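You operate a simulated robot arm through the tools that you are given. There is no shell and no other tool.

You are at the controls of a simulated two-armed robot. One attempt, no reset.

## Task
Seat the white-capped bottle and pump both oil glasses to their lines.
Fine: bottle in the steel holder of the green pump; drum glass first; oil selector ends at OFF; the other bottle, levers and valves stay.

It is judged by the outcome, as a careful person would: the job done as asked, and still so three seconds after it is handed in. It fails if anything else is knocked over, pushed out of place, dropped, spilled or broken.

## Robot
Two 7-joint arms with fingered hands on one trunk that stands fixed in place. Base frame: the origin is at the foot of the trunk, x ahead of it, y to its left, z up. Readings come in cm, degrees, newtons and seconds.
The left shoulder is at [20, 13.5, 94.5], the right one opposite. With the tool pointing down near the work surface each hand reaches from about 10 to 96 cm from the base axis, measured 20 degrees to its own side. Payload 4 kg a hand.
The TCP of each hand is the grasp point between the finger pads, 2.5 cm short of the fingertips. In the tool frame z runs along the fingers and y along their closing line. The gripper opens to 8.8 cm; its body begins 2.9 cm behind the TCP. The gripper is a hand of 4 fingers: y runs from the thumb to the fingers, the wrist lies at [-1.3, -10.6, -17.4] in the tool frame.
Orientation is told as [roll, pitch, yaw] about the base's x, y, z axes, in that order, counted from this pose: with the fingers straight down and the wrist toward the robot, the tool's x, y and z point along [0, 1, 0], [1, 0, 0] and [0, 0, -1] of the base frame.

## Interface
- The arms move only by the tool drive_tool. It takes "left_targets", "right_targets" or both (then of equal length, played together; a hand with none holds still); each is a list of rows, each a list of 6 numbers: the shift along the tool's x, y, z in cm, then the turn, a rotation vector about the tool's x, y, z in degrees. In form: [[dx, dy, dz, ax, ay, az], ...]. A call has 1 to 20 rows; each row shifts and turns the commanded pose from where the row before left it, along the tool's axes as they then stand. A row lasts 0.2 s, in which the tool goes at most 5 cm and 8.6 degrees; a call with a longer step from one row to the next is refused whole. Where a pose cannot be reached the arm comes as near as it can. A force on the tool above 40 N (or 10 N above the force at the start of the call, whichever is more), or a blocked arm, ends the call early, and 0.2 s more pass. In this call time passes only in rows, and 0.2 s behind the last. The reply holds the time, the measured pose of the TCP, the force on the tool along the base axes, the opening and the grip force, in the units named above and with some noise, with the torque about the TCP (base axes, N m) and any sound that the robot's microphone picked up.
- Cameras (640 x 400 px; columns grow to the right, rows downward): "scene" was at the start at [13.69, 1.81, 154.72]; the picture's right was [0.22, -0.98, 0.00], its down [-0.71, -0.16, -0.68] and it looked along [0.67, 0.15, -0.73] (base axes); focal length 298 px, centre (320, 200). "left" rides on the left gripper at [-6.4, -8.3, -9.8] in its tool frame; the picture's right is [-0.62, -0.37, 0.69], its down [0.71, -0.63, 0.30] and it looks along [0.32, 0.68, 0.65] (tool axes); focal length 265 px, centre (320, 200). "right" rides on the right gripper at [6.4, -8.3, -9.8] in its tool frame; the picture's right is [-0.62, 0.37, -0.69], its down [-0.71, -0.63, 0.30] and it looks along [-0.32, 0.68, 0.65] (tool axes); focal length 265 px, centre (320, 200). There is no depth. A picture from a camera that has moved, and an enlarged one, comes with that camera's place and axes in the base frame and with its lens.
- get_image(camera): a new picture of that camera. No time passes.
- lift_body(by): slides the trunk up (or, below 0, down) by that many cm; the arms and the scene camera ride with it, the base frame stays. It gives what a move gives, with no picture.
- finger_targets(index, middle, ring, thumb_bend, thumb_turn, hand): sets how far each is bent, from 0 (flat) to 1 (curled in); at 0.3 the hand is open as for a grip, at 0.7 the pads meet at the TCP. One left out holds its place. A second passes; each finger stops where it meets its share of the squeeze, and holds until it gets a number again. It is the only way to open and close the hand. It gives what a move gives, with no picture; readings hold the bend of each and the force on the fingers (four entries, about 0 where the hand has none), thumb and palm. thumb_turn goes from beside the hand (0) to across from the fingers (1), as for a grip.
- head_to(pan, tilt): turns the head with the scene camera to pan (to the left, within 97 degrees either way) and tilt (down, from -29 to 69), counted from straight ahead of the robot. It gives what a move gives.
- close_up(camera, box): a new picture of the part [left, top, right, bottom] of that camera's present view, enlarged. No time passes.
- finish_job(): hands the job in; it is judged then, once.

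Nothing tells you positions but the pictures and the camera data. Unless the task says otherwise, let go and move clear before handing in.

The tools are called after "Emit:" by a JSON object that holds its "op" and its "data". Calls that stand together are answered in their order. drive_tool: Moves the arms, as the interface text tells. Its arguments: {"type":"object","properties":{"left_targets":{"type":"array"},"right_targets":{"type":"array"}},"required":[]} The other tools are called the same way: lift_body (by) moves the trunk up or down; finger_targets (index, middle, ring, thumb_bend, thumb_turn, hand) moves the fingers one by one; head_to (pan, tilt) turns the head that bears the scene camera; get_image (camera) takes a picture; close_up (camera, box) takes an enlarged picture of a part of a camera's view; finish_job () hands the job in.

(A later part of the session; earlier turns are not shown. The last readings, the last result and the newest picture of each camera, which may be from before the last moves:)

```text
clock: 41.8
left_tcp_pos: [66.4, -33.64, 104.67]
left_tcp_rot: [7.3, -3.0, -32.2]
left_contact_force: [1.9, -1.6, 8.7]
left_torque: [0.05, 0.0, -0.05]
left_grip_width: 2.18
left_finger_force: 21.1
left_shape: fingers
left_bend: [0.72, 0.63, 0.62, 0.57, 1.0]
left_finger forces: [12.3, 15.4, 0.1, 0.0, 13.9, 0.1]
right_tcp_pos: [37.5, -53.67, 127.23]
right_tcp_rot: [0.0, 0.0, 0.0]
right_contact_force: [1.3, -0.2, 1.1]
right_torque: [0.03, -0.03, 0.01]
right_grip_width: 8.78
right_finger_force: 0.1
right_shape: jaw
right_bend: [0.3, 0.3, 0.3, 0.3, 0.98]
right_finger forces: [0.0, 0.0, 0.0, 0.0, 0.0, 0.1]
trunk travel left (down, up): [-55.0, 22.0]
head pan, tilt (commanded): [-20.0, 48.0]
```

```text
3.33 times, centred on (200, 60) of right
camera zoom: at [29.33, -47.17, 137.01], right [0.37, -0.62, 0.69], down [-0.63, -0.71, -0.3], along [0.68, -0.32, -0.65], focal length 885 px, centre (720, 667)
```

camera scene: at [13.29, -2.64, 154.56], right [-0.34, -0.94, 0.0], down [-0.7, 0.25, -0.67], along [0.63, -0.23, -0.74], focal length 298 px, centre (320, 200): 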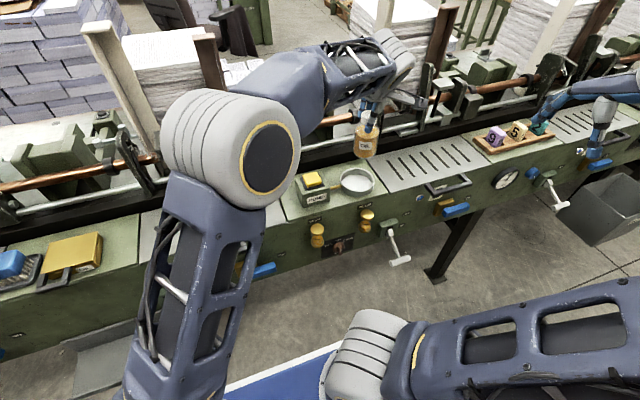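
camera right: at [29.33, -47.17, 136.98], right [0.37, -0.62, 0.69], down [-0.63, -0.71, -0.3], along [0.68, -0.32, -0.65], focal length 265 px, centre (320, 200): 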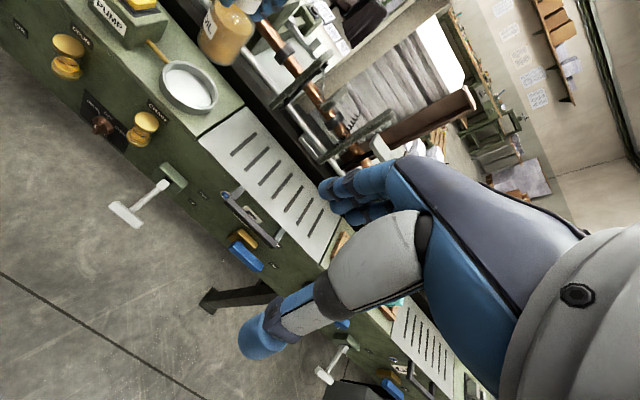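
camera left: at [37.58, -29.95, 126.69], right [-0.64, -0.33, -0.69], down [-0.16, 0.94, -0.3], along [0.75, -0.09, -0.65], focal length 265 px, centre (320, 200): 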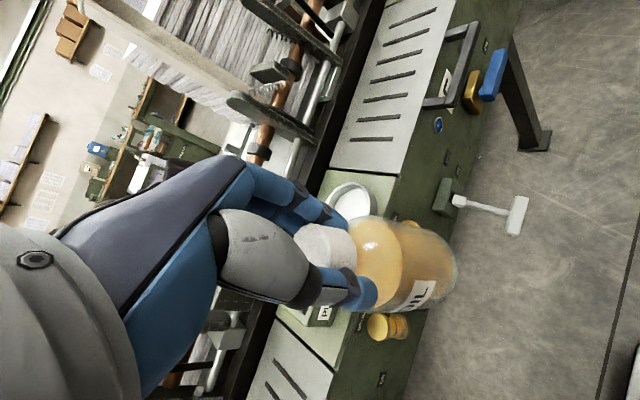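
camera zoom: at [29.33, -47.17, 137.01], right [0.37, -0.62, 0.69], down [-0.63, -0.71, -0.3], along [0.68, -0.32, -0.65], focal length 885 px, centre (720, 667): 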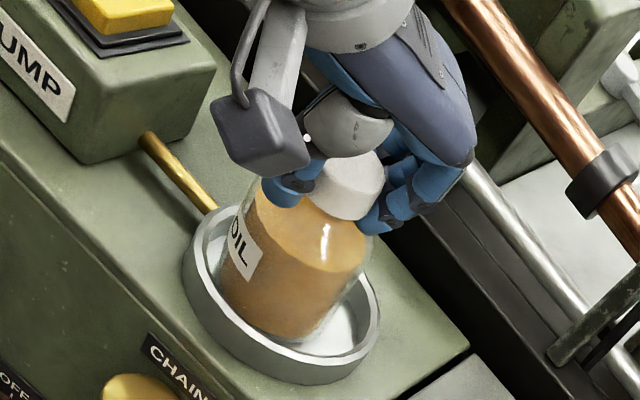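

The bottle is standing on the cup's floor (8.7 N upward). I'll ease the downward press, then release the fingers together.

Emit:
{"op": "drive_tool", "data": {"left_targets": [[0.06, 0.02, -0.45, 0, 0, 0]]}}

Emit:
{"op": "finger_targets", "data": {"hand": "left", "index": 0.52, "middle": 0.5, "ring": 0.5, "thumb_bend": 0.47}}

Emit:
{"op": "close_up", "data": {"camera": "right", "box": [120, 0, 280, 120]}}

Emit:
{"op": "close_up", "data": {"camera": "left", "box": [230, 150, 550, 350]}}

```text
clock: 42.2
left_tcp_pos: [66.26, -33.49, 104.66]
left_tcp_rot: [7.6, -2.3, -32.1]
left_contact_force: [0.5, 0.7, -1.0]
left_torque: [0.0, -0.01, 0.02]
left_grip_width: 2.19
left_finger_force: 19.4
left_shape: fingers
left_bend: [0.72, 0.63, 0.62, 0.57, 1.0]
left_finger forces: [10.4, 12.5, 0.0, 0.1, 15.4, 0.0]
right_tcp_pos: [37.55, -53.54, 127.24]
right_tcp_rot: [0.0, -0.1, 0.0]
right_contact_force: [0.3, -0.4, -0.4]
right_torque: [-0.01, -0.01, 0.01]
right_grip_width: 8.79
right_finger_force: 0.0
right_shape: jaw
right_bend: [0.3, 0.3, 0.3, 0.3, 0.98]
right_finger forces: [0.0, 0.0, 0.1, 0.0, 0.0, 0.0]
trunk travel left (down, up): [-55.0, 22.0]
head pan, tilt (commanded): [-20.0, 48.0]
```

```text
clock: 43.2
left_tcp_pos: [66.27, -33.46, 104.88]
left_tcp_rot: [7.5, -2.7, -32.1]
left_contact_force: [0.4, -0.4, -0.1]
left_torque: [-0.01, 0.02, 0.02]
left_grip_width: 4.22
left_finger_force: 0.1
left_shape: fingers
left_bend: [0.52, 0.5, 0.5, 0.47, 1.0]
left_finger forces: [0.1, 0.0, 0.1, 0.1, 0.0, 0.1]
right_tcp_pos: [37.58, -53.67, 127.16]
right_tcp_rot: [0.0, 0.0, 0.0]
right_contact_force: [-0.3, 0.2, 0.2]
right_torque: [0.0, -0.01, 0.01]
right_grip_width: 8.76
right_finger_force: 0.1
right_shape: jaw
right_bend: [0.3, 0.3, 0.3, 0.3, 0.98]
right_finger forces: [0.0, 0.1, 0.0, 0.0, 0.0, 0.0]
trunk travel left (down, up): [-55.0, 22.0]
head pan, tilt (commanded): [-20.0, 48.0]
```

```text
3.33 times, centred on (200, 60) of right
camera zoom: at [29.34, -47.17, 136.98], right [0.37, -0.62, 0.69], down [-0.63, -0.71, -0.3], along [0.68, -0.32, -0.65], focal length 885 px, centre (720, 667)
```

zoom: 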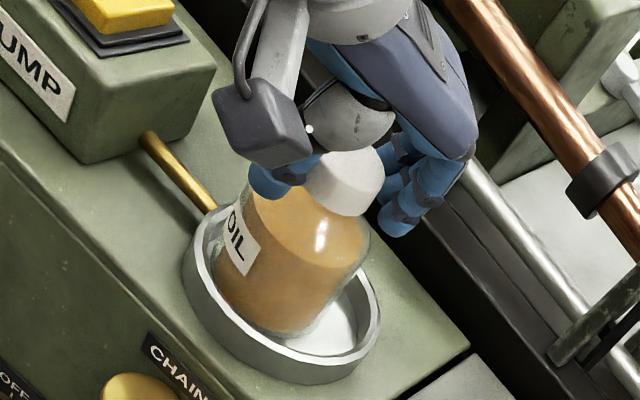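

```text
2.00 times, centred on (390, 250) of left
camera zoom: at [54.73, -35.22, 113.32], right [-0.56, -0.27, -0.78], down [-0.13, 0.96, -0.24], along [0.82, -0.03, -0.57], focal length 531 px, centre (180, 100)
```

zoom: 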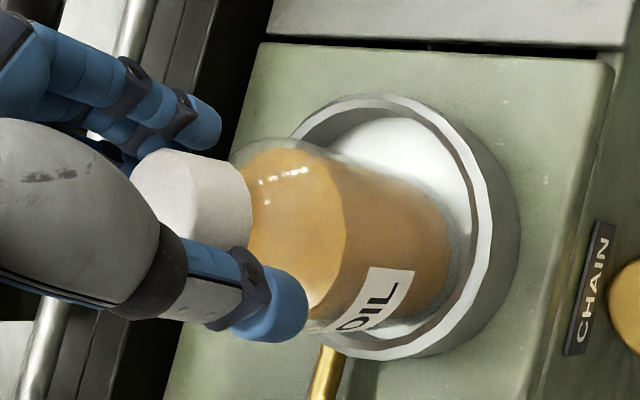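

The bottle stands free and upright in the cup. I'll open the hand a bit wider and lift straight up away from it.

Emit:
{"op": "finger_targets", "data": {"hand": "left", "index": 0.42, "middle": 0.42, "ring": 0.42, "thumb_bend": 0.4}}

Emit:
{"op": "drive_tool", "data": {"left_targets": [[0.13, 0.045, -1, 0, 0, 0], [0.2, 0.07, -1.5, 0, 0, 0], [0.26, 0.09, -2, 0, 0, 0], [0.26, 0.09, -2, 0, 0, 0], [0.26, 0.09, -2, 0, 0, 0], [0.26, 0.09, -2, 0, 0, 0]]}}

Emit:
{"op": "close_up", "data": {"camera": "right", "box": [120, 0, 280, 120]}}

Emit:
{"op": "close_up", "data": {"camera": "scene", "box": [280, 130, 440, 230]}}

Emit:
{"op": "close_up", "data": {"camera": "left", "box": [230, 150, 550, 350]}}

```text
clock: 44.2
left_tcp_pos: [66.26, -33.57, 104.8]
left_tcp_rot: [7.5, -2.6, -32.2]
left_contact_force: [0.2, 0.0, -0.4]
left_torque: [-0.06, -0.01, 0.02]
left_grip_width: 6.06
left_finger_force: 0.1
left_shape: fingers
left_bend: [0.42, 0.42, 0.42, 0.4, 0.99]
left_finger forces: [0.0, 0.0, 0.0, 0.0, 0.1, 0.1]
right_tcp_pos: [37.53, -53.6, 127.26]
right_tcp_rot: [-0.1, 0.0, 0.1]
right_contact_force: [0.3, -0.6, 0.2]
right_torque: [0.02, 0.0, -0.01]
right_grip_width: 8.77
right_finger_force: 0.2
right_shape: jaw
right_bend: [0.3, 0.3, 0.3, 0.3, 0.98]
right_finger forces: [0.0, 0.1, 0.0, 0.1, 0.1, 0.1]
trunk travel left (down, up): [-55.0, 22.0]
head pan, tilt (commanded): [-20.0, 48.0]
```

```text
clock: 45.6
left_tcp_pos: [66.17, -33.67, 115.32]
left_tcp_rot: [7.6, -2.6, -32.3]
left_contact_force: [-0.5, -0.1, -0.3]
left_torque: [0.02, 0.0, 0.03]
left_grip_width: 6.08
left_finger_force: 0.1
left_shape: fingers
left_bend: [0.42, 0.42, 0.42, 0.4, 0.99]
left_finger forces: [0.1, 0.1, 0.0, 0.0, 0.0, 0.0]
right_tcp_pos: [37.6, -53.68, 127.21]
right_tcp_rot: [0.1, 0.0, -0.1]
right_contact_force: [-0.5, 0.4, 0.0]
right_torque: [-0.02, 0.0, 0.0]
right_grip_width: 8.74
right_finger_force: 0.0
right_shape: jaw
right_bend: [0.3, 0.3, 0.3, 0.3, 0.98]
right_finger forces: [0.0, 0.0, 0.1, 0.0, 0.1, 0.1]
trunk travel left (down, up): [-55.0, 22.0]
head pan, tilt (commanded): [-20.0, 48.0]
```

```text
3.33 times, centred on (200, 60) of right
camera zoom: at [29.35, -47.18, 136.98], right [0.37, -0.62, 0.69], down [-0.63, -0.71, -0.3], along [0.68, -0.32, -0.65], focal length 885 px, centre (720, 667)
```

zoom: 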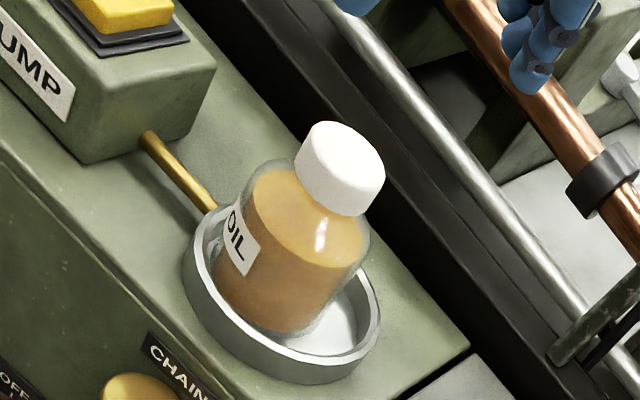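

```text
4.00 times, centred on (360, 180) of scene
camera zoom: at [13.31, -2.65, 154.55], right [-0.34, -0.94, 0.0], down [-0.7, 0.25, -0.67], along [0.63, -0.23, -0.74], focal length 1190 px, centre (160, 280)
```

zoom: 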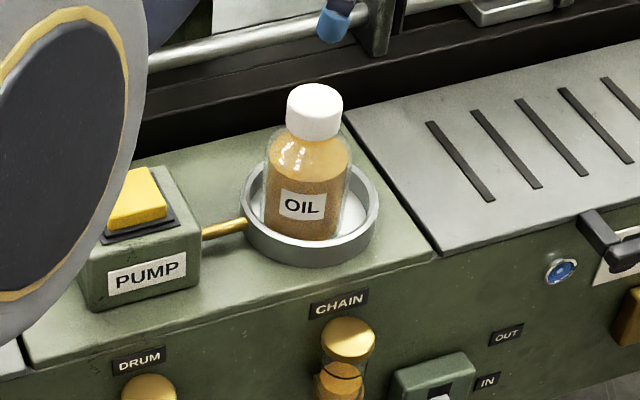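

```text
2.00 times, centred on (390, 250) of left
camera zoom: at [54.67, -35.31, 123.92], right [-0.56, -0.27, -0.78], down [-0.13, 0.96, -0.24], along [0.82, -0.03, -0.57], focal length 531 px, centre (180, 100)
```

zoom: 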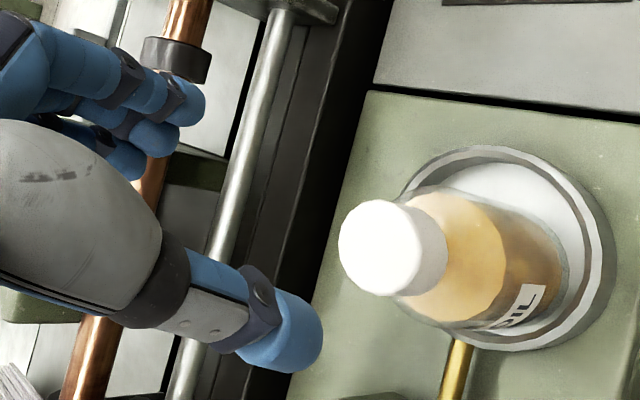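

The bottle is seated upright in the steel holder. Now I'll back the left arm out and return it to the left so it doesn't block the view.

Emit:
{"op": "drive_tool", "data": {"left_targets": [[-0.4, -1.5, -0.5, 0, 0, 0], [-0.8, -2.9, -0.58, 0, 0, 0], [-0.8, -2.9, -0.58, 0, 0, 0], [-0.8, -2.9, -0.58, 0, 0, 0], [-0.8, -2.9, -0.58, 0, 0, 0], [-0.8, -2.9, -0.58, 0, 0, 0], [-0.4, -1.5, -0.3, 0.9, -2.5, 0], [0, 0, 0, 0.9, -2.5, 0], [0, 0, 0, 0.8, -2.5, 0], [2.54, -1.59, 0, 0, 0, 0], [2.54, -1.59, 0, 0, 0, 0], [2.54, -1.59, 0, 0, 0, 0], [2.54, -1.59, 0, 0, 0, 0], [2.54, -1.59, 0, 0, 0, 0], [2.54, -1.59, 0, 0, 0, 0], [2.54, -1.59, 0, 0, 0, 0], [2.54, -1.59, 0, 0, 0, 0], [2.54, -1.59, 0, 0, 0, 0], [2.54, -1.59, 0, 0, 0, 0]]}}

Emit:
{"op": "drive_tool", "data": {"left_targets": [[2.54, -1.59, 0, 0, 0, -3], [2.54, -1.59, 0, 0, 0, -4], [2.6, -1.4, 0, 0, 0, -4], [2.6, -1.2, 0, 0, 0, -4], [2.8, -1, 0, 0, 0, -4], [2.8, -0.9, 0, 0, 0, -4], [3, -0.7, 0, 0, 0, -4], [3, -0.4, 0, 0, 0, -4], [3, 0, 0, 0, 0, -1], [3, 0, 0, 0, 0, 0]]}}

Emit:
{"op": "get_image", "data": {"camera": "scene"}}

```text
clock: 49.6
left_tcp_pos: [48.52, 1.49, 117.71]
left_tcp_rot: [0.0, 0.0, -32.0]
left_contact_force: [0.4, 0.5, 0.3]
left_torque: [-0.01, -0.01, 0.04]
left_grip_width: 6.11
left_finger_force: 0.1
left_shape: fingers
left_bend: [0.42, 0.42, 0.42, 0.4, 0.99]
left_finger forces: [0.0, 0.0, 0.0, 0.0, 0.0, 0.0]
right_tcp_pos: [37.6, -53.7, 127.17]
right_tcp_rot: [0.0, -0.1, 0.1]
right_contact_force: [0.4, 0.4, -0.7]
right_torque: [0.04, -0.01, -0.01]
right_grip_width: 8.73
right_finger_force: 0.1
right_shape: jaw
right_bend: [0.3, 0.3, 0.3, 0.3, 0.98]
right_finger forces: [0.1, 0.1, 0.0, 0.1, 0.1, 0.0]
trunk travel left (down, up): [-55.0, 22.0]
head pan, tilt (commanded): [-20.0, 48.0]
```

```text
clock: 51.8
left_tcp_pos: [47.15, 31.26, 117.77]
left_tcp_rot: [0.0, 0.1, 0.0]
left_contact_force: [0.4, -0.2, 0.1]
left_torque: [-0.03, -0.01, 0.0]
left_grip_width: 6.07
left_finger_force: 0.0
left_shape: fingers
left_bend: [0.42, 0.42, 0.42, 0.4, 0.99]
left_finger forces: [0.1, 0.1, 0.1, 0.0, 0.0, 0.0]
right_tcp_pos: [37.69, -53.74, 127.32]
right_tcp_rot: [-0.1, -0.1, 0.0]
right_contact_force: [-0.5, 0.0, -0.3]
right_torque: [-0.04, 0.01, 0.05]
right_grip_width: 8.76
right_finger_force: 0.1
right_shape: jaw
right_bend: [0.3, 0.3, 0.3, 0.3, 0.98]
right_finger forces: [0.0, 0.0, 0.0, 0.0, 0.1, 0.0]
trunk travel left (down, up): [-55.0, 22.0]
head pan, tilt (commanded): [-20.0, 48.0]
```

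```text
taken
camera scene: at [13.3, -2.66, 154.56], right [-0.34, -0.94, 0.0], down [-0.7, 0.25, -0.67], along [0.63, -0.23, -0.74], focal length 298 px, centre (320, 200)
```

scene: 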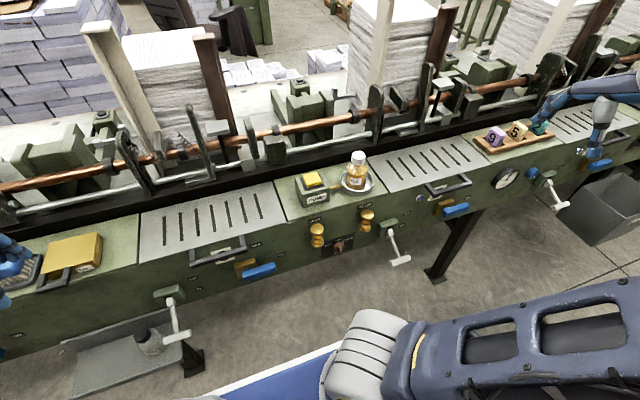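

Everything is clear. Next is the oil selector, so I'll zoom in on the front panel to get the knob's geometry and the glass levels.

Emit:
{"op": "close_up", "data": {"camera": "scene", "box": [312, 228, 368, 263]}}

Emit:
{"op": "close_up", "data": {"camera": "scene", "box": [300, 205, 380, 255]}}

Emit:
{"op": "close_up", "data": {"camera": "right", "box": [70, 80, 150, 140]}}

Emit:
{"op": "close_up", "data": {"camera": "right", "box": [30, 20, 190, 160]}}

```text
11.43 times, centred on (340, 246) of scene
camera zoom: at [13.3, -2.66, 154.56], right [-0.34, -0.94, 0.0], down [-0.7, 0.25, -0.67], along [0.63, -0.23, -0.74], focal length 3400 px, centre (91, -320)
```

zoom: 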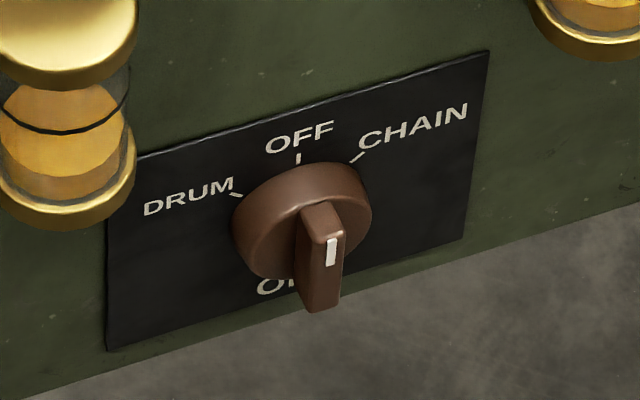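

```text
8.00 times, centred on (340, 230) of scene
camera zoom: at [13.3, -2.66, 154.56], right [-0.34, -0.94, 0.0], down [-0.7, 0.25, -0.67], along [0.63, -0.23, -0.74], focal length 2380 px, centre (160, -40)
```

zoom: 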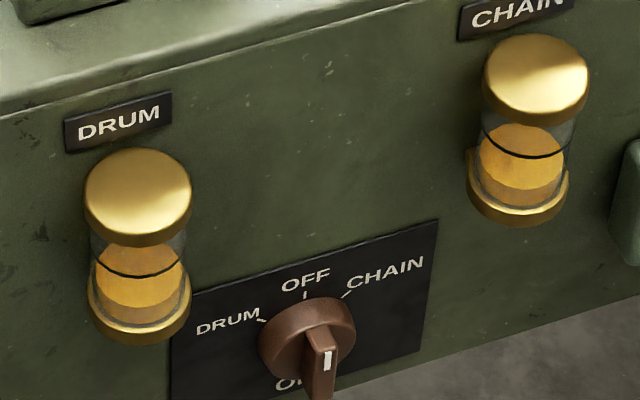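

```text
6.67 times, centred on (110, 110) of right
camera zoom: at [29.33, -47.19, 136.98], right [0.37, -0.62, 0.69], down [-0.63, -0.71, -0.3], along [0.68, -0.32, -0.65], focal length 1769 px, centre (1720, 800)
```

zoom: 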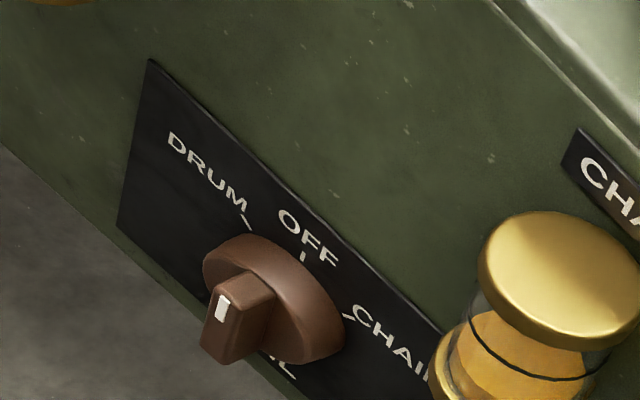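

```text
2.86 times, centred on (110, 90) of right
camera zoom: at [29.33, -47.19, 136.98], right [0.37, -0.62, 0.69], down [-0.63, -0.71, -0.3], along [0.68, -0.32, -0.65], focal length 758 px, centre (920, 514)
```

zoom: 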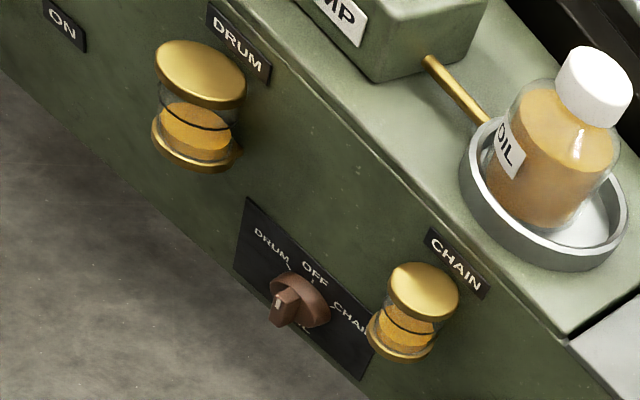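

The knob axis is at about (y −26.0, z 75), its bar front at x≈58 and upright at OFF, with DRUM and CHAIN about ±53° to either side. Both oil levels are roughly 1.5 cm under their black lines. I'll raise the trunk for arm room and turn the right hand to point forward.

Emit:
{"op": "lift_body", "data": {"by": 16}}

Emit:
{"op": "drive_tool", "data": {"right_targets": [[0, 0, 0, -5, 0, 0], [0, 0, 0, -8.5, 0, 0], [0, 0, 0, -8.5, 0, 0], [0, 0, 0, -8.5, 0, 0], [0, 0, 0, -8.5, 0, 0], [0, 0, 0, -8.5, 0, 0], [0, 0, 0, -8.5, 0, 0], [0, 0, 0, -8.5, 0, 0], [0, 0, 0, -8.5, 0, 0], [0, 0, 0, -8.5, 0, 0], [0, 0, 0, -8.5, 0, 0]]}}

Emit:
{"op": "get_image", "data": {"camera": "scene"}}

```text
clock: 53.6
left_tcp_pos: [47.2, 31.29, 133.86]
left_tcp_rot: [-0.1, 0.0, 0.0]
left_contact_force: [0.0, -1.0, 0.3]
left_torque: [0.01, 0.04, 0.02]
left_grip_width: 6.08
left_finger_force: 0.1
left_shape: fingers
left_bend: [0.42, 0.42, 0.42, 0.4, 0.99]
left_finger forces: [0.1, 0.0, 0.0, 0.0, 0.0, 0.0]
right_tcp_pos: [37.59, -53.77, 143.18]
right_tcp_rot: [0.0, 0.0, -0.1]
right_contact_force: [-0.2, 0.6, -0.8]
right_torque: [-0.01, 0.0, 0.03]
right_grip_width: 8.76
right_finger_force: 0.0
right_shape: jaw
right_bend: [0.3, 0.3, 0.3, 0.3, 0.98]
right_finger forces: [0.1, 0.1, 0.0, 0.1, 0.0, 0.0]
trunk travel left (down, up): [-71.0, 6.0]
head pan, tilt (commanded): [-20.0, 48.0]
```

```text
clock: 56.0
left_tcp_pos: [47.31, 31.23, 133.8]
left_tcp_rot: [0.0, 0.0, 0.1]
left_contact_force: [0.4, 0.0, -0.5]
left_torque: [0.02, -0.03, 0.02]
left_grip_width: 6.08
left_finger_force: 0.1
left_shape: fingers
left_bend: [0.42, 0.42, 0.42, 0.4, 0.99]
left_finger forces: [0.1, 0.1, 0.0, 0.0, 0.1, 0.1]
right_tcp_pos: [37.57, -53.63, 143.2]
right_tcp_rot: [153.6, -89.9, -153.6]
right_contact_force: [0.3, 0.5, -0.4]
right_torque: [0.04, 0.03, 0.0]
right_grip_width: 8.81
right_finger_force: 0.1
right_shape: jaw
right_bend: [0.3, 0.3, 0.3, 0.3, 0.98]
right_finger forces: [0.0, 0.1, 0.1, 0.0, 0.0, 0.0]
trunk travel left (down, up): [-71.0, 6.0]
head pan, tilt (commanded): [-20.0, 48.0]
```

```text
taken
camera scene: at [13.29, -2.63, 170.56], right [-0.34, -0.94, 0.0], down [-0.7, 0.25, -0.67], along [0.63, -0.23, -0.74], focal length 298 px, centre (320, 200)
```

scene: 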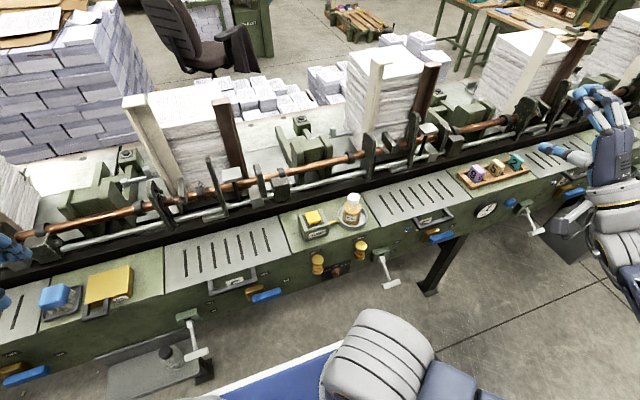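

The right hand now points forward, palm down. I'll roll it 90° to a handshake pose and then bring it down in front of the selector.

Emit:
{"op": "drive_tool", "data": {"right_targets": [[0, 0, 0, 0, 0, 5], [0, 0, 0, 0, 0, 8.5], [0, 0, 0, 0, 0, 8.5], [0, 0, 0, 0, 0, 8.5], [0, 0, 0, 0, 0, 8.5], [0, 0, 0, 0, 0, 8.5], [0, 0, 0, 0, 0, 8.5], [0, 0, 0, 0, 0, 8.5], [0, 0, 0, 0, 0, 8.5], [0, 0, 0, 0, 0, 8.5], [0, 0, 0, 0, 0, 8.5]]}}

Emit:
{"op": "get_image", "data": {"camera": "right"}}

Emit:
{"op": "get_image", "data": {"camera": "scene"}}

```text
clock: 58.5
left_tcp_pos: [47.14, 31.27, 133.8]
left_tcp_rot: [0.0, 0.0, 0.0]
left_contact_force: [-0.2, 0.9, -0.1]
left_torque: [-0.01, -0.02, -0.06]
left_grip_width: 6.11
left_finger_force: 0.1
left_shape: fingers
left_bend: [0.42, 0.42, 0.42, 0.4, 0.99]
left_finger forces: [0.1, 0.1, 0.0, 0.0, 0.0, 0.1]
right_tcp_pos: [37.41, -53.71, 143.08]
right_tcp_rot: [90.0, 0.1, -90.1]
right_contact_force: [-0.2, 0.5, -0.1]
right_torque: [-0.05, 0.01, 0.02]
right_grip_width: 8.78
right_finger_force: 0.1
right_shape: jaw
right_bend: [0.3, 0.3, 0.3, 0.3, 0.98]
right_finger forces: [0.0, 0.0, 0.0, 0.0, 0.1, 0.0]
trunk travel left (down, up): [-71.0, 6.0]
head pan, tilt (commanded): [-20.0, 48.0]
```

```text
taken
camera right: at [27.71, -45.35, 149.57], right [-0.69, -0.37, -0.62], down [0.31, 0.63, -0.71], along [0.65, -0.68, -0.33], focal length 265 px, centre (320, 200)
```

right: 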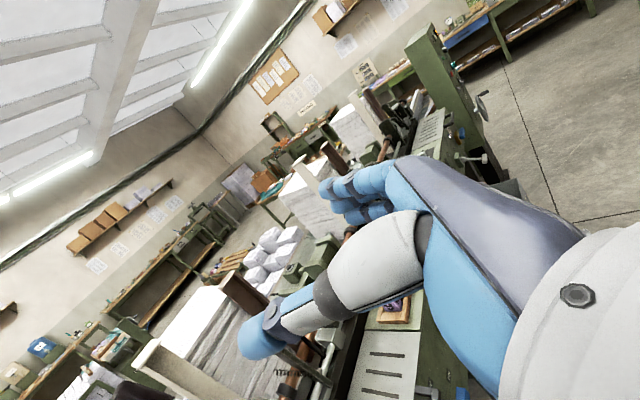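

```text
taken
camera scene: at [13.29, -2.65, 170.59], right [-0.34, -0.94, 0.0], down [-0.7, 0.25, -0.67], along [0.63, -0.23, -0.74], focal length 298 px, centre (320, 200)
```

scene: 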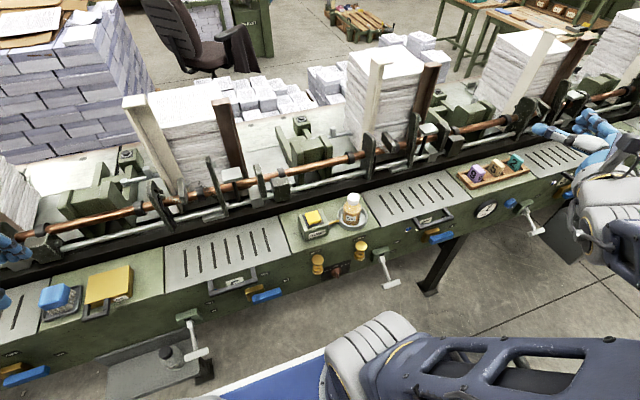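

The handshake pose is reached. I'll lower the hand on the outer right side, then pass under the lever's T-handle height and come in front of the knob from below.

Emit:
{"op": "drive_tool", "data": {"right_targets": [[-2, 0, 0.2, 0, 0, 0], [-4, 0, 0.2, 0, 0, 0], [-4, 0, 0.2, 0, 0, 0], [-4, 0, 0.2, 0, 0, 0], [-4, 0, 0.2, 0, 0, 0], [-4, 0, 0.2, 0, 0, 0], [-4, 0, 0.2, 0, 0, 0], [-4, 0, 0.2, 0, 0, 0], [-4, 0, 0.2, 0, 0, 0], [-4, 0, 0.2, 0, 0, 0], [-4, 0, 0.2, 0, 0, 0], [-3, 0, 0.2, 0, 0, 0]]}}

Emit:
{"op": "get_image", "data": {"camera": "scene"}}

Emit:
{"op": "get_image", "data": {"camera": "right"}}

```text
clock: 61.0
left_tcp_pos: [47.16, 31.17, 133.94]
left_tcp_rot: [0.0, 0.0, 0.0]
left_contact_force: [-0.5, 0.2, -0.6]
left_torque: [-0.01, 0.0, 0.01]
left_grip_width: 6.1
left_finger_force: 0.1
left_shape: fingers
left_bend: [0.42, 0.42, 0.42, 0.4, 0.99]
left_finger forces: [0.0, 0.1, 0.1, 0.0, 0.0, 0.0]
right_tcp_pos: [40.18, -54.76, 101.95]
right_tcp_rot: [89.9, 0.0, -90.1]
right_contact_force: [-0.2, -0.2, 0.4]
right_torque: [0.01, 0.01, -0.04]
right_grip_width: 8.8
right_finger_force: 0.0
right_shape: jaw
right_bend: [0.3, 0.3, 0.3, 0.3, 0.98]
right_finger forces: [0.0, 0.0, 0.0, 0.0, 0.0, 0.0]
right hand out of reach, approached as far as the arm can: row 11, 12
trunk travel left (down, up): [-71.0, 6.0]
head pan, tilt (commanded): [-20.0, 48.0]
```

```text
taken
camera scene: at [13.29, -2.63, 170.56], right [-0.34, -0.94, 0.0], down [-0.7, 0.25, -0.67], along [0.63, -0.23, -0.74], focal length 298 px, centre (320, 200)
```

scene: 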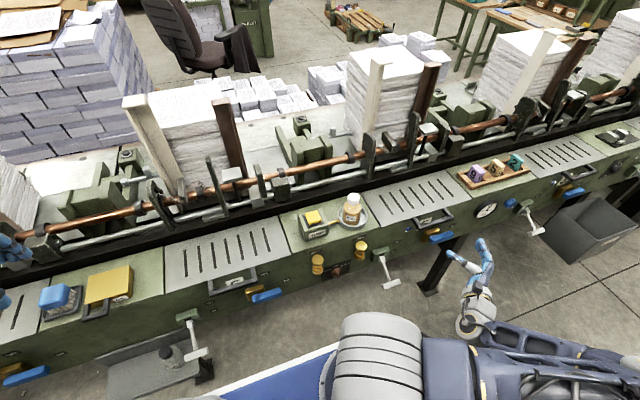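

```text
taken
camera right: at [30.39, -46.41, 108.33], right [-0.69, -0.37, -0.62], down [0.3, 0.63, -0.71], along [0.65, -0.68, -0.33], focal length 265 px, centre (320, 200)
```

right: 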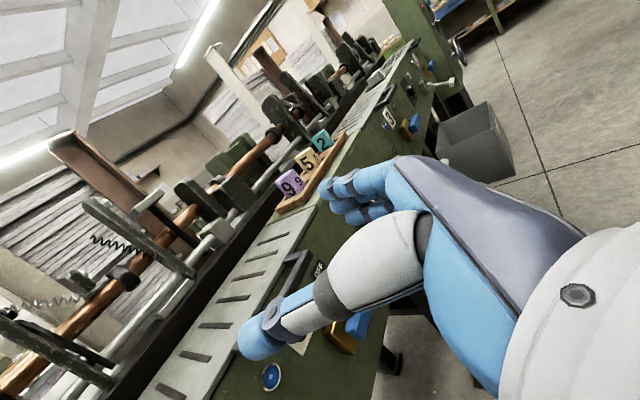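

The handshake pose runs out of reach lower down. A palm-down hand tilted 45° will reach better, lets a single finger push the selector bar, and points its camera straight at the panel, so I'll roll and tilt the right hand that way.

Emit:
{"op": "drive_tool", "data": {"right_targets": [[0, 0, 0, 0, 0, -5], [0, 0, 0, 0, 0, -8.5], [0, 0, 0, 0, 0, -8.5], [0, 0, 0, 0, 0, -8.5], [0, 0, 0, 0, 0, -8.5], [0, 0, 0, 0, 0, -8.5], [0, 0, 0, 0, 0, -8.5], [0, 0, 0, 0, 0, -8.5], [0, 0, 0, 0, 0, -8.5], [0, 0, 0, 0, 0, -8.5], [0, 0, 0, 0, 0, -8.5], [0, 0, 0, 7.5, 0, 0], [0, 0, 0, 7.5, 0, 0], [0, 0, 0, 7.5, 0, 0], [0, 0, 0, 7.5, 0, 0], [0, 0, 0, 7.5, 0, 0], [0, 0, 0, 7.5, 0, 0]]}}

Emit:
{"op": "get_image", "data": {"camera": "scene"}}

Emit:
{"op": "get_image", "data": {"camera": "right"}}

```text
clock: 64.7
left_tcp_pos: [47.25, 31.24, 133.85]
left_tcp_rot: [0.0, -0.1, 0.0]
left_contact_force: [0.7, 0.0, 0.1]
left_torque: [-0.02, 0.01, -0.01]
left_grip_width: 6.13
left_finger_force: 0.1
left_shape: fingers
left_bend: [0.42, 0.42, 0.42, 0.4, 0.99]
left_finger forces: [0.0, 0.1, 0.0, 0.0, 0.1, 0.0]
right_tcp_pos: [40.2, -56.13, 110.17]
right_tcp_rot: [0.0, -45.0, -0.1]
right_contact_force: [-0.2, 0.3, 0.5]
right_torque: [-0.03, -0.01, 0.01]
right_grip_width: 8.79
right_finger_force: 0.0
right_shape: jaw
right_bend: [0.3, 0.3, 0.3, 0.3, 0.98]
right_finger forces: [0.0, 0.0, 0.0, 0.0, 0.0, 0.0]
right hand out of reach, approached as far as the arm can: row 1, 2, 3, 4, 5, 6, 7, 8, 9, 11
trunk travel left (down, up): [-71.0, 6.0]
head pan, tilt (commanded): [-20.0, 48.0]
```

```text
taken
camera scene: at [13.3, -2.65, 170.55], right [-0.34, -0.94, 0.0], down [-0.7, 0.25, -0.67], along [0.63, -0.23, -0.74], focal length 298 px, centre (320, 200)
```

scene: 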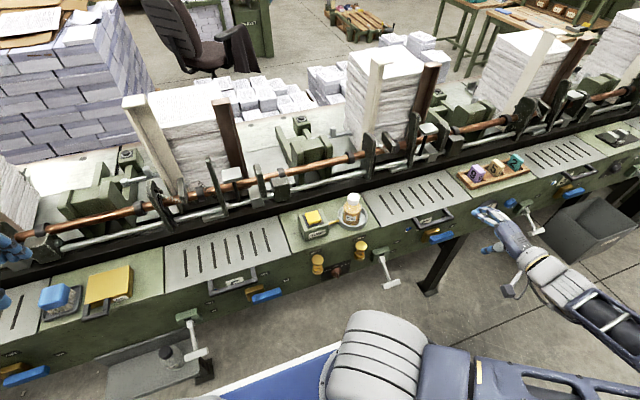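

```text
taken
camera right: at [27.39, -49.61, 111.25], right [-0.23, -0.62, 0.75], down [-0.23, -0.71, -0.66], along [0.95, -0.33, 0.02], focal length 265 px, centre (320, 200)
```

right: 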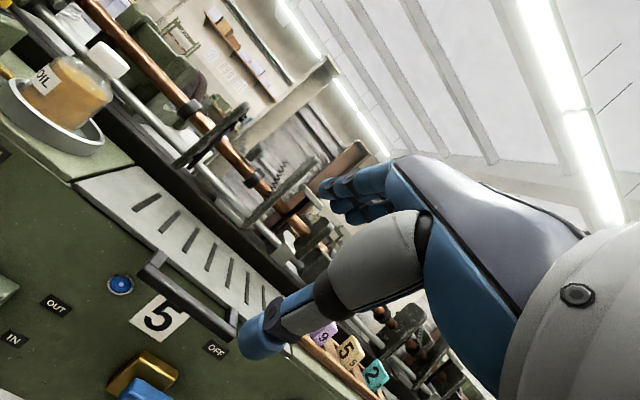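

The camera of the right hand now faces the panel and shows the bottle standing in its holder. I'll bring the hand in front of the knob, staying above the lever's T-handle.

Emit:
{"op": "drive_tool", "data": {"right_targets": [[1.4, -0.57, 1.28, 0, 0, 0], [2.8, -1.13, 2.55, 0, 0, 0], [2.8, -1.13, 2.55, 0, 0, 0], [2.8, -1.13, 2.55, 0, 0, 0], [2.8, -1.13, 2.55, 0, 0, 0], [2.8, -1.13, 2.55, 0, 0, 0], [2.8, -1.13, 2.55, 0, 0, 0], [2.8, -1.13, 2.55, 0, 0, 0], [2.8, -1.13, 2.55, 0, 0, 0], [2.8, -1.13, 2.55, 0, 0, 0]]}}

Emit:
{"op": "get_image", "data": {"camera": "scene"}}

Emit:
{"op": "get_image", "data": {"camera": "right"}}

```text
clock: 66.8
left_tcp_pos: [47.04, 31.32, 133.91]
left_tcp_rot: [0.0, 0.1, -0.1]
left_contact_force: [-0.2, 1.0, 0.1]
left_torque: [0.0, -0.02, 0.02]
left_grip_width: 6.12
left_finger_force: 0.1
left_shape: fingers
left_bend: [0.42, 0.42, 0.42, 0.4, 0.99]
left_finger forces: [0.0, 0.1, 0.1, 0.0, 0.0, 0.0]
right_tcp_pos: [39.36, -45.77, 99.65]
right_tcp_rot: [0.2, -45.0, 0.1]
right_contact_force: [-0.2, 0.3, -0.1]
right_torque: [0.01, 0.02, 0.0]
right_grip_width: 8.78
right_finger_force: 0.0
right_shape: jaw
right_bend: [0.3, 0.3, 0.3, 0.3, 0.98]
right_finger forces: [0.1, 0.1, 0.0, 0.0, 0.0, 0.0]
right hand out of reach, approached as far as the arm can: row 4, 5, 6, 7, 8, 9, 10
trunk travel left (down, up): [-71.0, 6.0]
head pan, tilt (commanded): [-20.0, 48.0]
```

```text
taken
camera scene: at [13.29, -2.63, 170.56], right [-0.34, -0.94, 0.0], down [-0.7, 0.25, -0.67], along [0.63, -0.23, -0.74], focal length 298 px, centre (320, 200)
```

scene: 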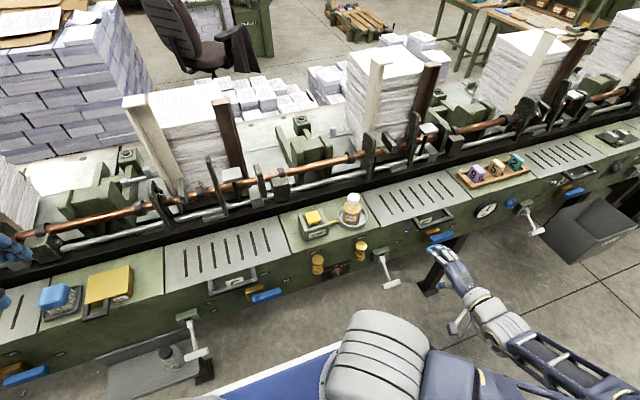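

```text
taken
camera right: at [26.59, -39.24, 100.75], right [-0.23, -0.62, 0.75], down [-0.23, -0.71, -0.66], along [0.95, -0.32, 0.02], focal length 265 px, centre (320, 200)
```

right: 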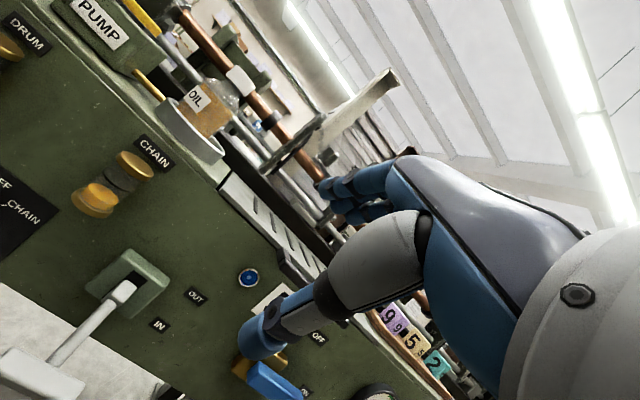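

The right arm can't fold close enough to reach the knob, so I'll swap roles: the right hand will press the pump button from above and the left hand will turn the selector. First I'll lift the right arm back up.

Emit:
{"op": "drive_tool", "data": {"right_targets": [[-0.4, 2.76, -2.19, 0, 0, 0], [-0.4, 2.76, -2.19, 0, 0, 0], [-0.4, 2.76, -2.19, 0, 0, 0], [-0.4, 2.76, -2.19, 0, 0, 0], [-0.4, 2.76, -2.19, 0, 0, 0], [-0.4, 2.76, -2.19, 0, 0, 0], [-0.4, 2.76, -2.19, 0, 0, 0], [-0.4, 2.76, -2.19, 0, 0, 0], [-0.4, 2.76, -2.19, 0, 0, 0]]}}

Emit:
{"op": "get_image", "data": {"camera": "scene"}}

```text
clock: 68.8
left_tcp_pos: [47.15, 31.25, 133.88]
left_tcp_rot: [0.1, 0.0, -0.1]
left_contact_force: [-0.3, 0.4, 0.3]
left_torque: [0.0, 0.0, 0.03]
left_grip_width: 6.1
left_finger_force: 0.0
left_shape: fingers
left_bend: [0.42, 0.42, 0.42, 0.4, 0.99]
left_finger forces: [0.1, 0.0, 0.0, 0.0, 0.0, 0.0]
right_tcp_pos: [42.68, -49.57, 131.38]
right_tcp_rot: [0.1, -45.0, -0.2]
right_contact_force: [0.0, 0.5, 0.2]
right_torque: [0.0, -0.02, 0.02]
right_grip_width: 8.8
right_finger_force: 0.1
right_shape: jaw
right_bend: [0.3, 0.3, 0.3, 0.3, 0.98]
right_finger forces: [0.0, 0.0, 0.0, 0.0, 0.1, 0.0]
trunk travel left (down, up): [-71.0, 6.0]
head pan, tilt (commanded): [-20.0, 48.0]
```

```text
taken
camera scene: at [13.3, -2.64, 170.55], right [-0.34, -0.94, 0.0], down [-0.7, 0.25, -0.67], along [0.63, -0.23, -0.74], focal length 298 px, centre (320, 200)
```

scene: 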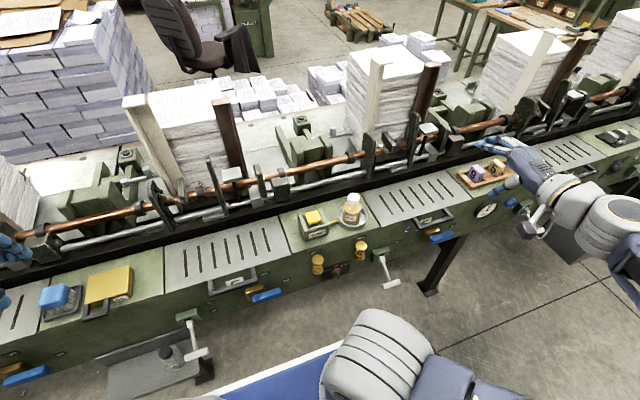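

Now I'll turn the left hand to yaw −30° and tilt it 45° forward for the knob, while the right hand returns to fingers-down for the button.

Emit:
{"op": "drive_tool", "data": {"left_targets": [[0, 0, 0, 0, 0, 7.5], [0, 0, 0, 0, 0, 7.5], [0, 0, 0, 0, 0, 7.5], [0, 0, 0, 0, 0, 7.5], [0, 0, 0, -7.5, 0, 0], [0, 0, 0, -7.5, 0, 0], [0, 0, 0, -7.5, 0, 0], [0, 0, 0, -7.5, 0, 0], [0, 0, 0, -7.5, 0, 0], [0, 0, 0, -7.5, 0, 0]], "right_targets": [[0, 0, 0, 7.5, 0, 0], [0, 0, 0, 7.5, 0, 0], [0, 0, 0, 7.5, 0, 0], [0, 0, 0, 7.5, 0, 0], [0, 0, 0, 7.5, 0, 0], [0, 0, 0, 7.5, 0, 0], [0, 0, 0, 0, 0, 0], [0, 0, 0, 0, 0, 0], [0, 0, 0, 0, 0, 0], [0, 0, 0, 0, 0, 0]]}}

Emit:
{"op": "finger_targets", "data": {"hand": "left", "index": 0.3, "middle": 1.0, "ring": 1.0, "thumb_bend": 0.9, "thumb_turn": 0.3}}

Emit:
{"op": "finger_targets", "data": {"hand": "right", "index": 0.7, "middle": 0.7, "ring": 0.7, "thumb_bend": 0.7}}

Emit:
{"op": "get_image", "data": {"camera": "left"}}

Emit:
{"op": "get_image", "data": {"camera": "right"}}

Emit:
{"op": "get_image", "data": {"camera": "scene"}}

```text
clock: 71.0
left_tcp_pos: [47.27, 31.23, 133.82]
left_tcp_rot: [0.0, -45.1, -30.0]
left_contact_force: [0.2, -0.2, -0.4]
left_torque: [-0.02, 0.05, 0.0]
left_grip_width: 6.1
left_finger_force: 0.0
left_shape: fingers
left_bend: [0.42, 0.42, 0.42, 0.4, 0.99]
left_finger forces: [0.1, 0.0, 0.0, 0.0, 0.1, 0.1]
right_tcp_pos: [42.76, -49.46, 131.15]
right_tcp_rot: [0.0, 0.0, 0.1]
right_contact_force: [-0.8, -0.2, -0.7]
right_torque: [0.02, 0.01, 0.04]
right_grip_width: 8.82
right_finger_force: 0.2
right_shape: jaw
right_bend: [0.3, 0.3, 0.3, 0.3, 0.98]
right_finger forces: [0.0, 0.1, 0.0, 0.0, 0.1, 0.0]
trunk travel left (down, up): [-71.0, 6.0]
head pan, tilt (commanded): [-20.0, 48.0]
```

```text
clock: 72.0
left_tcp_pos: [47.3, 31.37, 133.8]
left_tcp_rot: [0.1, -45.0, -30.0]
left_contact_force: [-0.7, 0.0, 0.4]
left_torque: [0.0, -0.01, 0.0]
left_grip_width: 3.97
left_finger_force: 0.2
left_shape: fingers
left_bend: [0.3, 1.0, 1.0, 0.9, 0.31]
left_finger forces: [0.0, 0.1, 0.0, 0.0, 0.0, 0.0]
right_tcp_pos: [42.77, -49.35, 131.15]
right_tcp_rot: [-0.1, -0.1, -0.1]
right_contact_force: [-0.2, 0.3, 0.1]
right_torque: [-0.03, 0.01, 0.0]
right_grip_width: 8.79
right_finger_force: 0.0
right_shape: jaw
right_bend: [0.3, 0.3, 0.3, 0.3, 0.98]
right_finger forces: [0.0, 0.1, 0.1, 0.0, 0.0, 0.1]
trunk travel left (down, up): [-71.0, 6.0]
head pan, tilt (commanded): [-20.0, 48.0]
```

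```text
clock: 73.0
left_tcp_pos: [47.21, 31.19, 133.84]
left_tcp_rot: [0.0, -45.1, -30.1]
left_contact_force: [-0.3, 0.1, 0.7]
left_torque: [0.02, 0.01, -0.01]
left_grip_width: 3.98
left_finger_force: 0.0
left_shape: fingers
left_bend: [0.3, 1.0, 1.0, 0.9, 0.31]
left_finger forces: [0.0, 0.1, 0.0, 0.0, 0.0, 0.1]
right_tcp_pos: [42.83, -49.41, 131.17]
right_tcp_rot: [-0.1, 0.0, 0.1]
right_contact_force: [0.7, 0.5, 0.1]
right_torque: [0.03, 0.0, -0.03]
right_grip_width: 0.0
right_finger_force: 0.0
right_shape: fingers
right_bend: [0.7, 0.7, 0.7, 0.7, 0.98]
right_finger forces: [0.1, 0.0, 0.0, 0.1, 0.1, 0.1]
trunk travel left (down, up): [-71.0, 6.0]
head pan, tilt (commanded): [-20.0, 48.0]
```

```text
taken
camera left: at [32.81, 32.3, 134.89], right [-0.11, -0.65, -0.75], down [0.16, 0.73, -0.66], along [0.98, -0.19, 0.02], focal length 265 px, centre (320, 200)
```

left: 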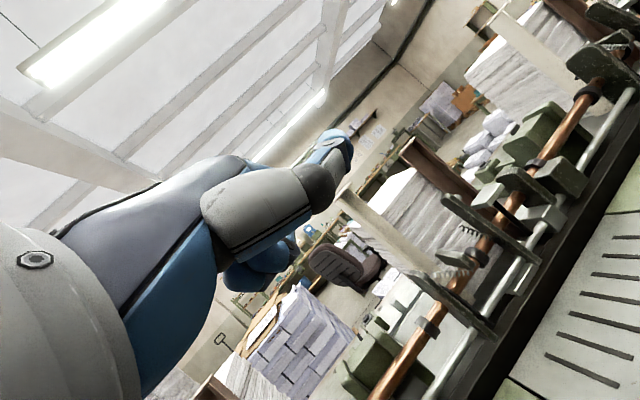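

```text
taken
camera right: at [34.5, -42.95, 140.99], right [0.37, -0.62, 0.69], down [-0.63, -0.71, -0.3], along [0.68, -0.32, -0.65], focal length 265 px, centre (320, 200)
```

right: 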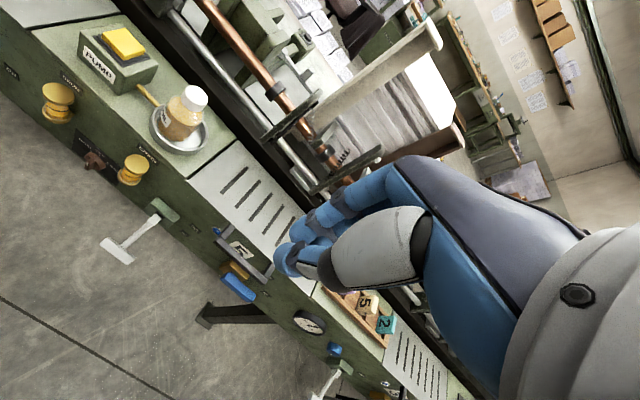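

```text
taken
camera scene: at [13.3, -2.63, 170.56], right [-0.34, -0.94, 0.0], down [-0.7, 0.25, -0.67], along [0.63, -0.23, -0.74], focal length 298 px, centre (320, 200)
```

scene: 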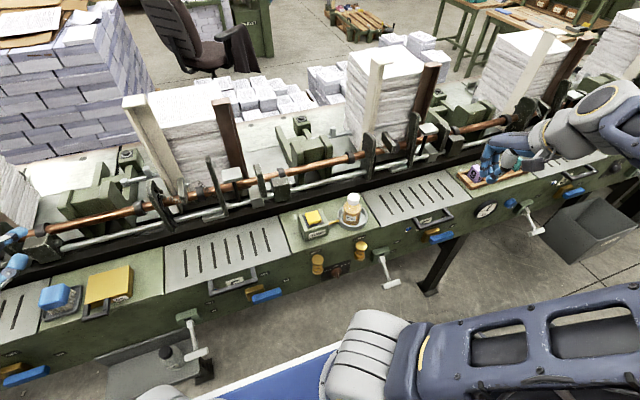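

The thumb blocks the view when turned aside, so I'll return it to the open position, which keeps it low and away from the panel.

Emit:
{"op": "finger_targets", "data": {"hand": "left", "thumb_bend": 0.3, "thumb_turn": 1.0}}

Emit:
{"op": "get_image", "data": {"camera": "left"}}

```text
clock: 74.0
left_tcp_pos: [47.18, 31.32, 134.02]
left_tcp_rot: [0.0, -45.0, -29.9]
left_contact_force: [-0.5, -1.3, 0.3]
left_torque: [-0.01, -0.03, -0.02]
left_grip_width: 8.43
left_finger_force: 0.1
left_shape: fingers
left_bend: [0.3, 1.0, 1.0, 0.3, 0.97]
left_finger forces: [0.1, 0.1, 0.0, 0.0, 0.0, 0.0]
right_tcp_pos: [42.77, -49.49, 131.21]
right_tcp_rot: [0.0, -0.1, 0.0]
right_contact_force: [0.8, 0.1, 0.1]
right_torque: [-0.03, 0.04, 0.01]
right_grip_width: 0.0
right_finger_force: 0.0
right_shape: fingers
right_bend: [0.7, 0.7, 0.7, 0.7, 0.98]
right_finger forces: [0.1, 0.0, 0.1, 0.0, 0.0, 0.0]
trunk travel left (down, up): [-71.0, 6.0]
head pan, tilt (commanded): [-20.0, 48.0]
```

```text
taken
camera left: at [32.81, 32.3, 134.89], right [-0.11, -0.65, -0.75], down [0.16, 0.73, -0.66], along [0.98, -0.19, 0.02], focal length 265 px, centre (320, 200)
```

left: 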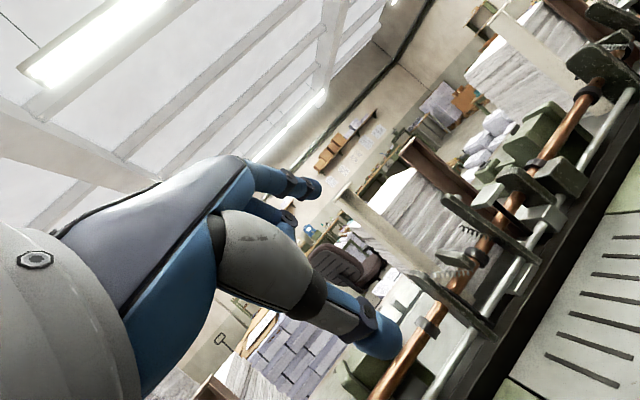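

The left index finger is extended for pushing. I'll move the left hand across to in front of the selector panel.

Emit:
{"op": "drive_tool", "data": {"left_targets": [[-1.24, -0.28, 1.25, 0, 0, 0], [-2.48, -0.56, 2.5, 0, 0, 0], [-2.48, -0.56, 2.5, 0, 0, 0], [-2.48, -0.56, 2.5, 0, 0, 0], [-2.48, -0.56, 2.5, 0, 0, 0], [-2.48, -0.56, 2.5, 0, 0, 0], [-2.48, -0.56, 2.5, 0, 0, 0], [-2.48, -0.56, 2.5, 0, 0, 0], [-2.48, -0.56, 2.5, 0, 0, 0], [-2.48, -0.56, 2.5, 0, 0, 0], [-2.48, -0.56, 2.5, 0, 0, 0], [-2.48, -0.56, 2.5, 0, 0, 0], [-2.48, -0.56, 2.5, 0, 0, 0], [-2.48, -0.56, 2.5, 0, 0, 0], [-2.48, -0.56, 2.5, 0, 0, 0], [-2.48, -0.56, 2.5, 0, 0, 0], [-2.48, -0.56, 2.5, 0, 0, 0], [-1.24, -0.28, 1.25, 0, 0, 0]]}}

Emit:
{"op": "get_image", "data": {"camera": "scene"}}

Emit:
{"op": "get_image", "data": {"camera": "left"}}

```text
clock: 77.8
left_tcp_pos: [58.09, 4.98, 103.3]
left_tcp_rot: [-0.1, -45.0, -30.0]
left_contact_force: [-0.6, 0.1, 0.1]
left_torque: [-0.01, -0.05, 0.04]
left_grip_width: 8.43
left_finger_force: 0.1
left_shape: fingers
left_bend: [0.3, 1.0, 1.0, 0.3, 0.97]
left_finger forces: [0.0, 0.0, 0.0, 0.1, 0.1, 0.1]
left hand out of reach, approached as far as the arm can: row 3, 4, 5, 6, 7, 8, 9, 10, 11, 12, 16, 17, 18
right_tcp_pos: [42.82, -49.31, 131.2]
right_tcp_rot: [0.0, 0.1, 0.0]
right_contact_force: [0.8, 0.6, 0.0]
right_torque: [-0.04, 0.03, 0.0]
right_grip_width: 0.0
right_finger_force: 0.0
right_shape: fingers
right_bend: [0.7, 0.7, 0.7, 0.7, 0.98]
right_finger forces: [0.0, 0.0, 0.1, 0.1, 0.0, 0.0]
trunk travel left (down, up): [-71.0, 6.0]
head pan, tilt (commanded): [-20.0, 48.0]
```

```text
taken
camera scene: at [13.31, -2.64, 170.56], right [-0.34, -0.94, 0.0], down [-0.7, 0.25, -0.67], along [0.63, -0.23, -0.74], focal length 298 px, centre (320, 200)
```

scene: 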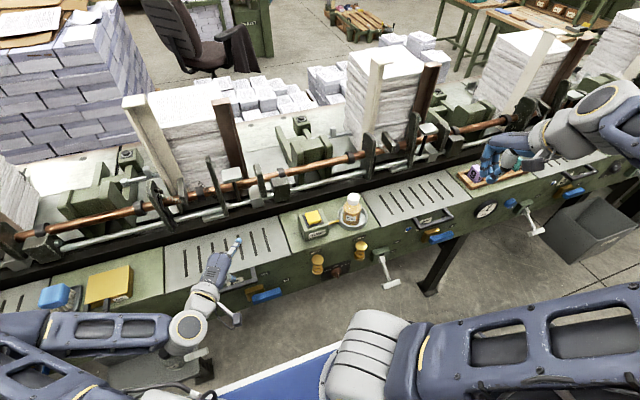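

```text
taken
camera left: at [43.74, 5.92, 104.28], right [-0.11, -0.65, -0.75], down [0.16, 0.73, -0.66], along [0.98, -0.19, 0.02], focal length 265 px, centre (320, 200)
```

left: 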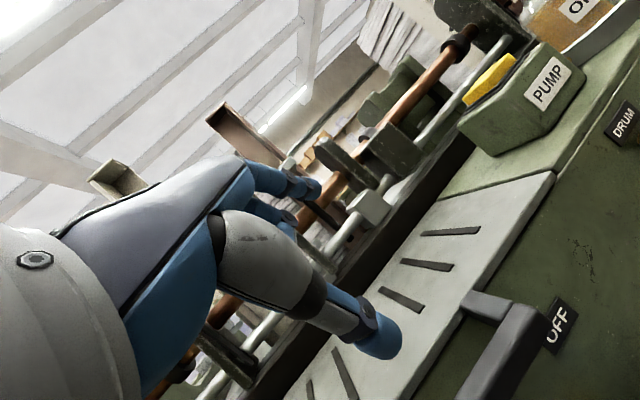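

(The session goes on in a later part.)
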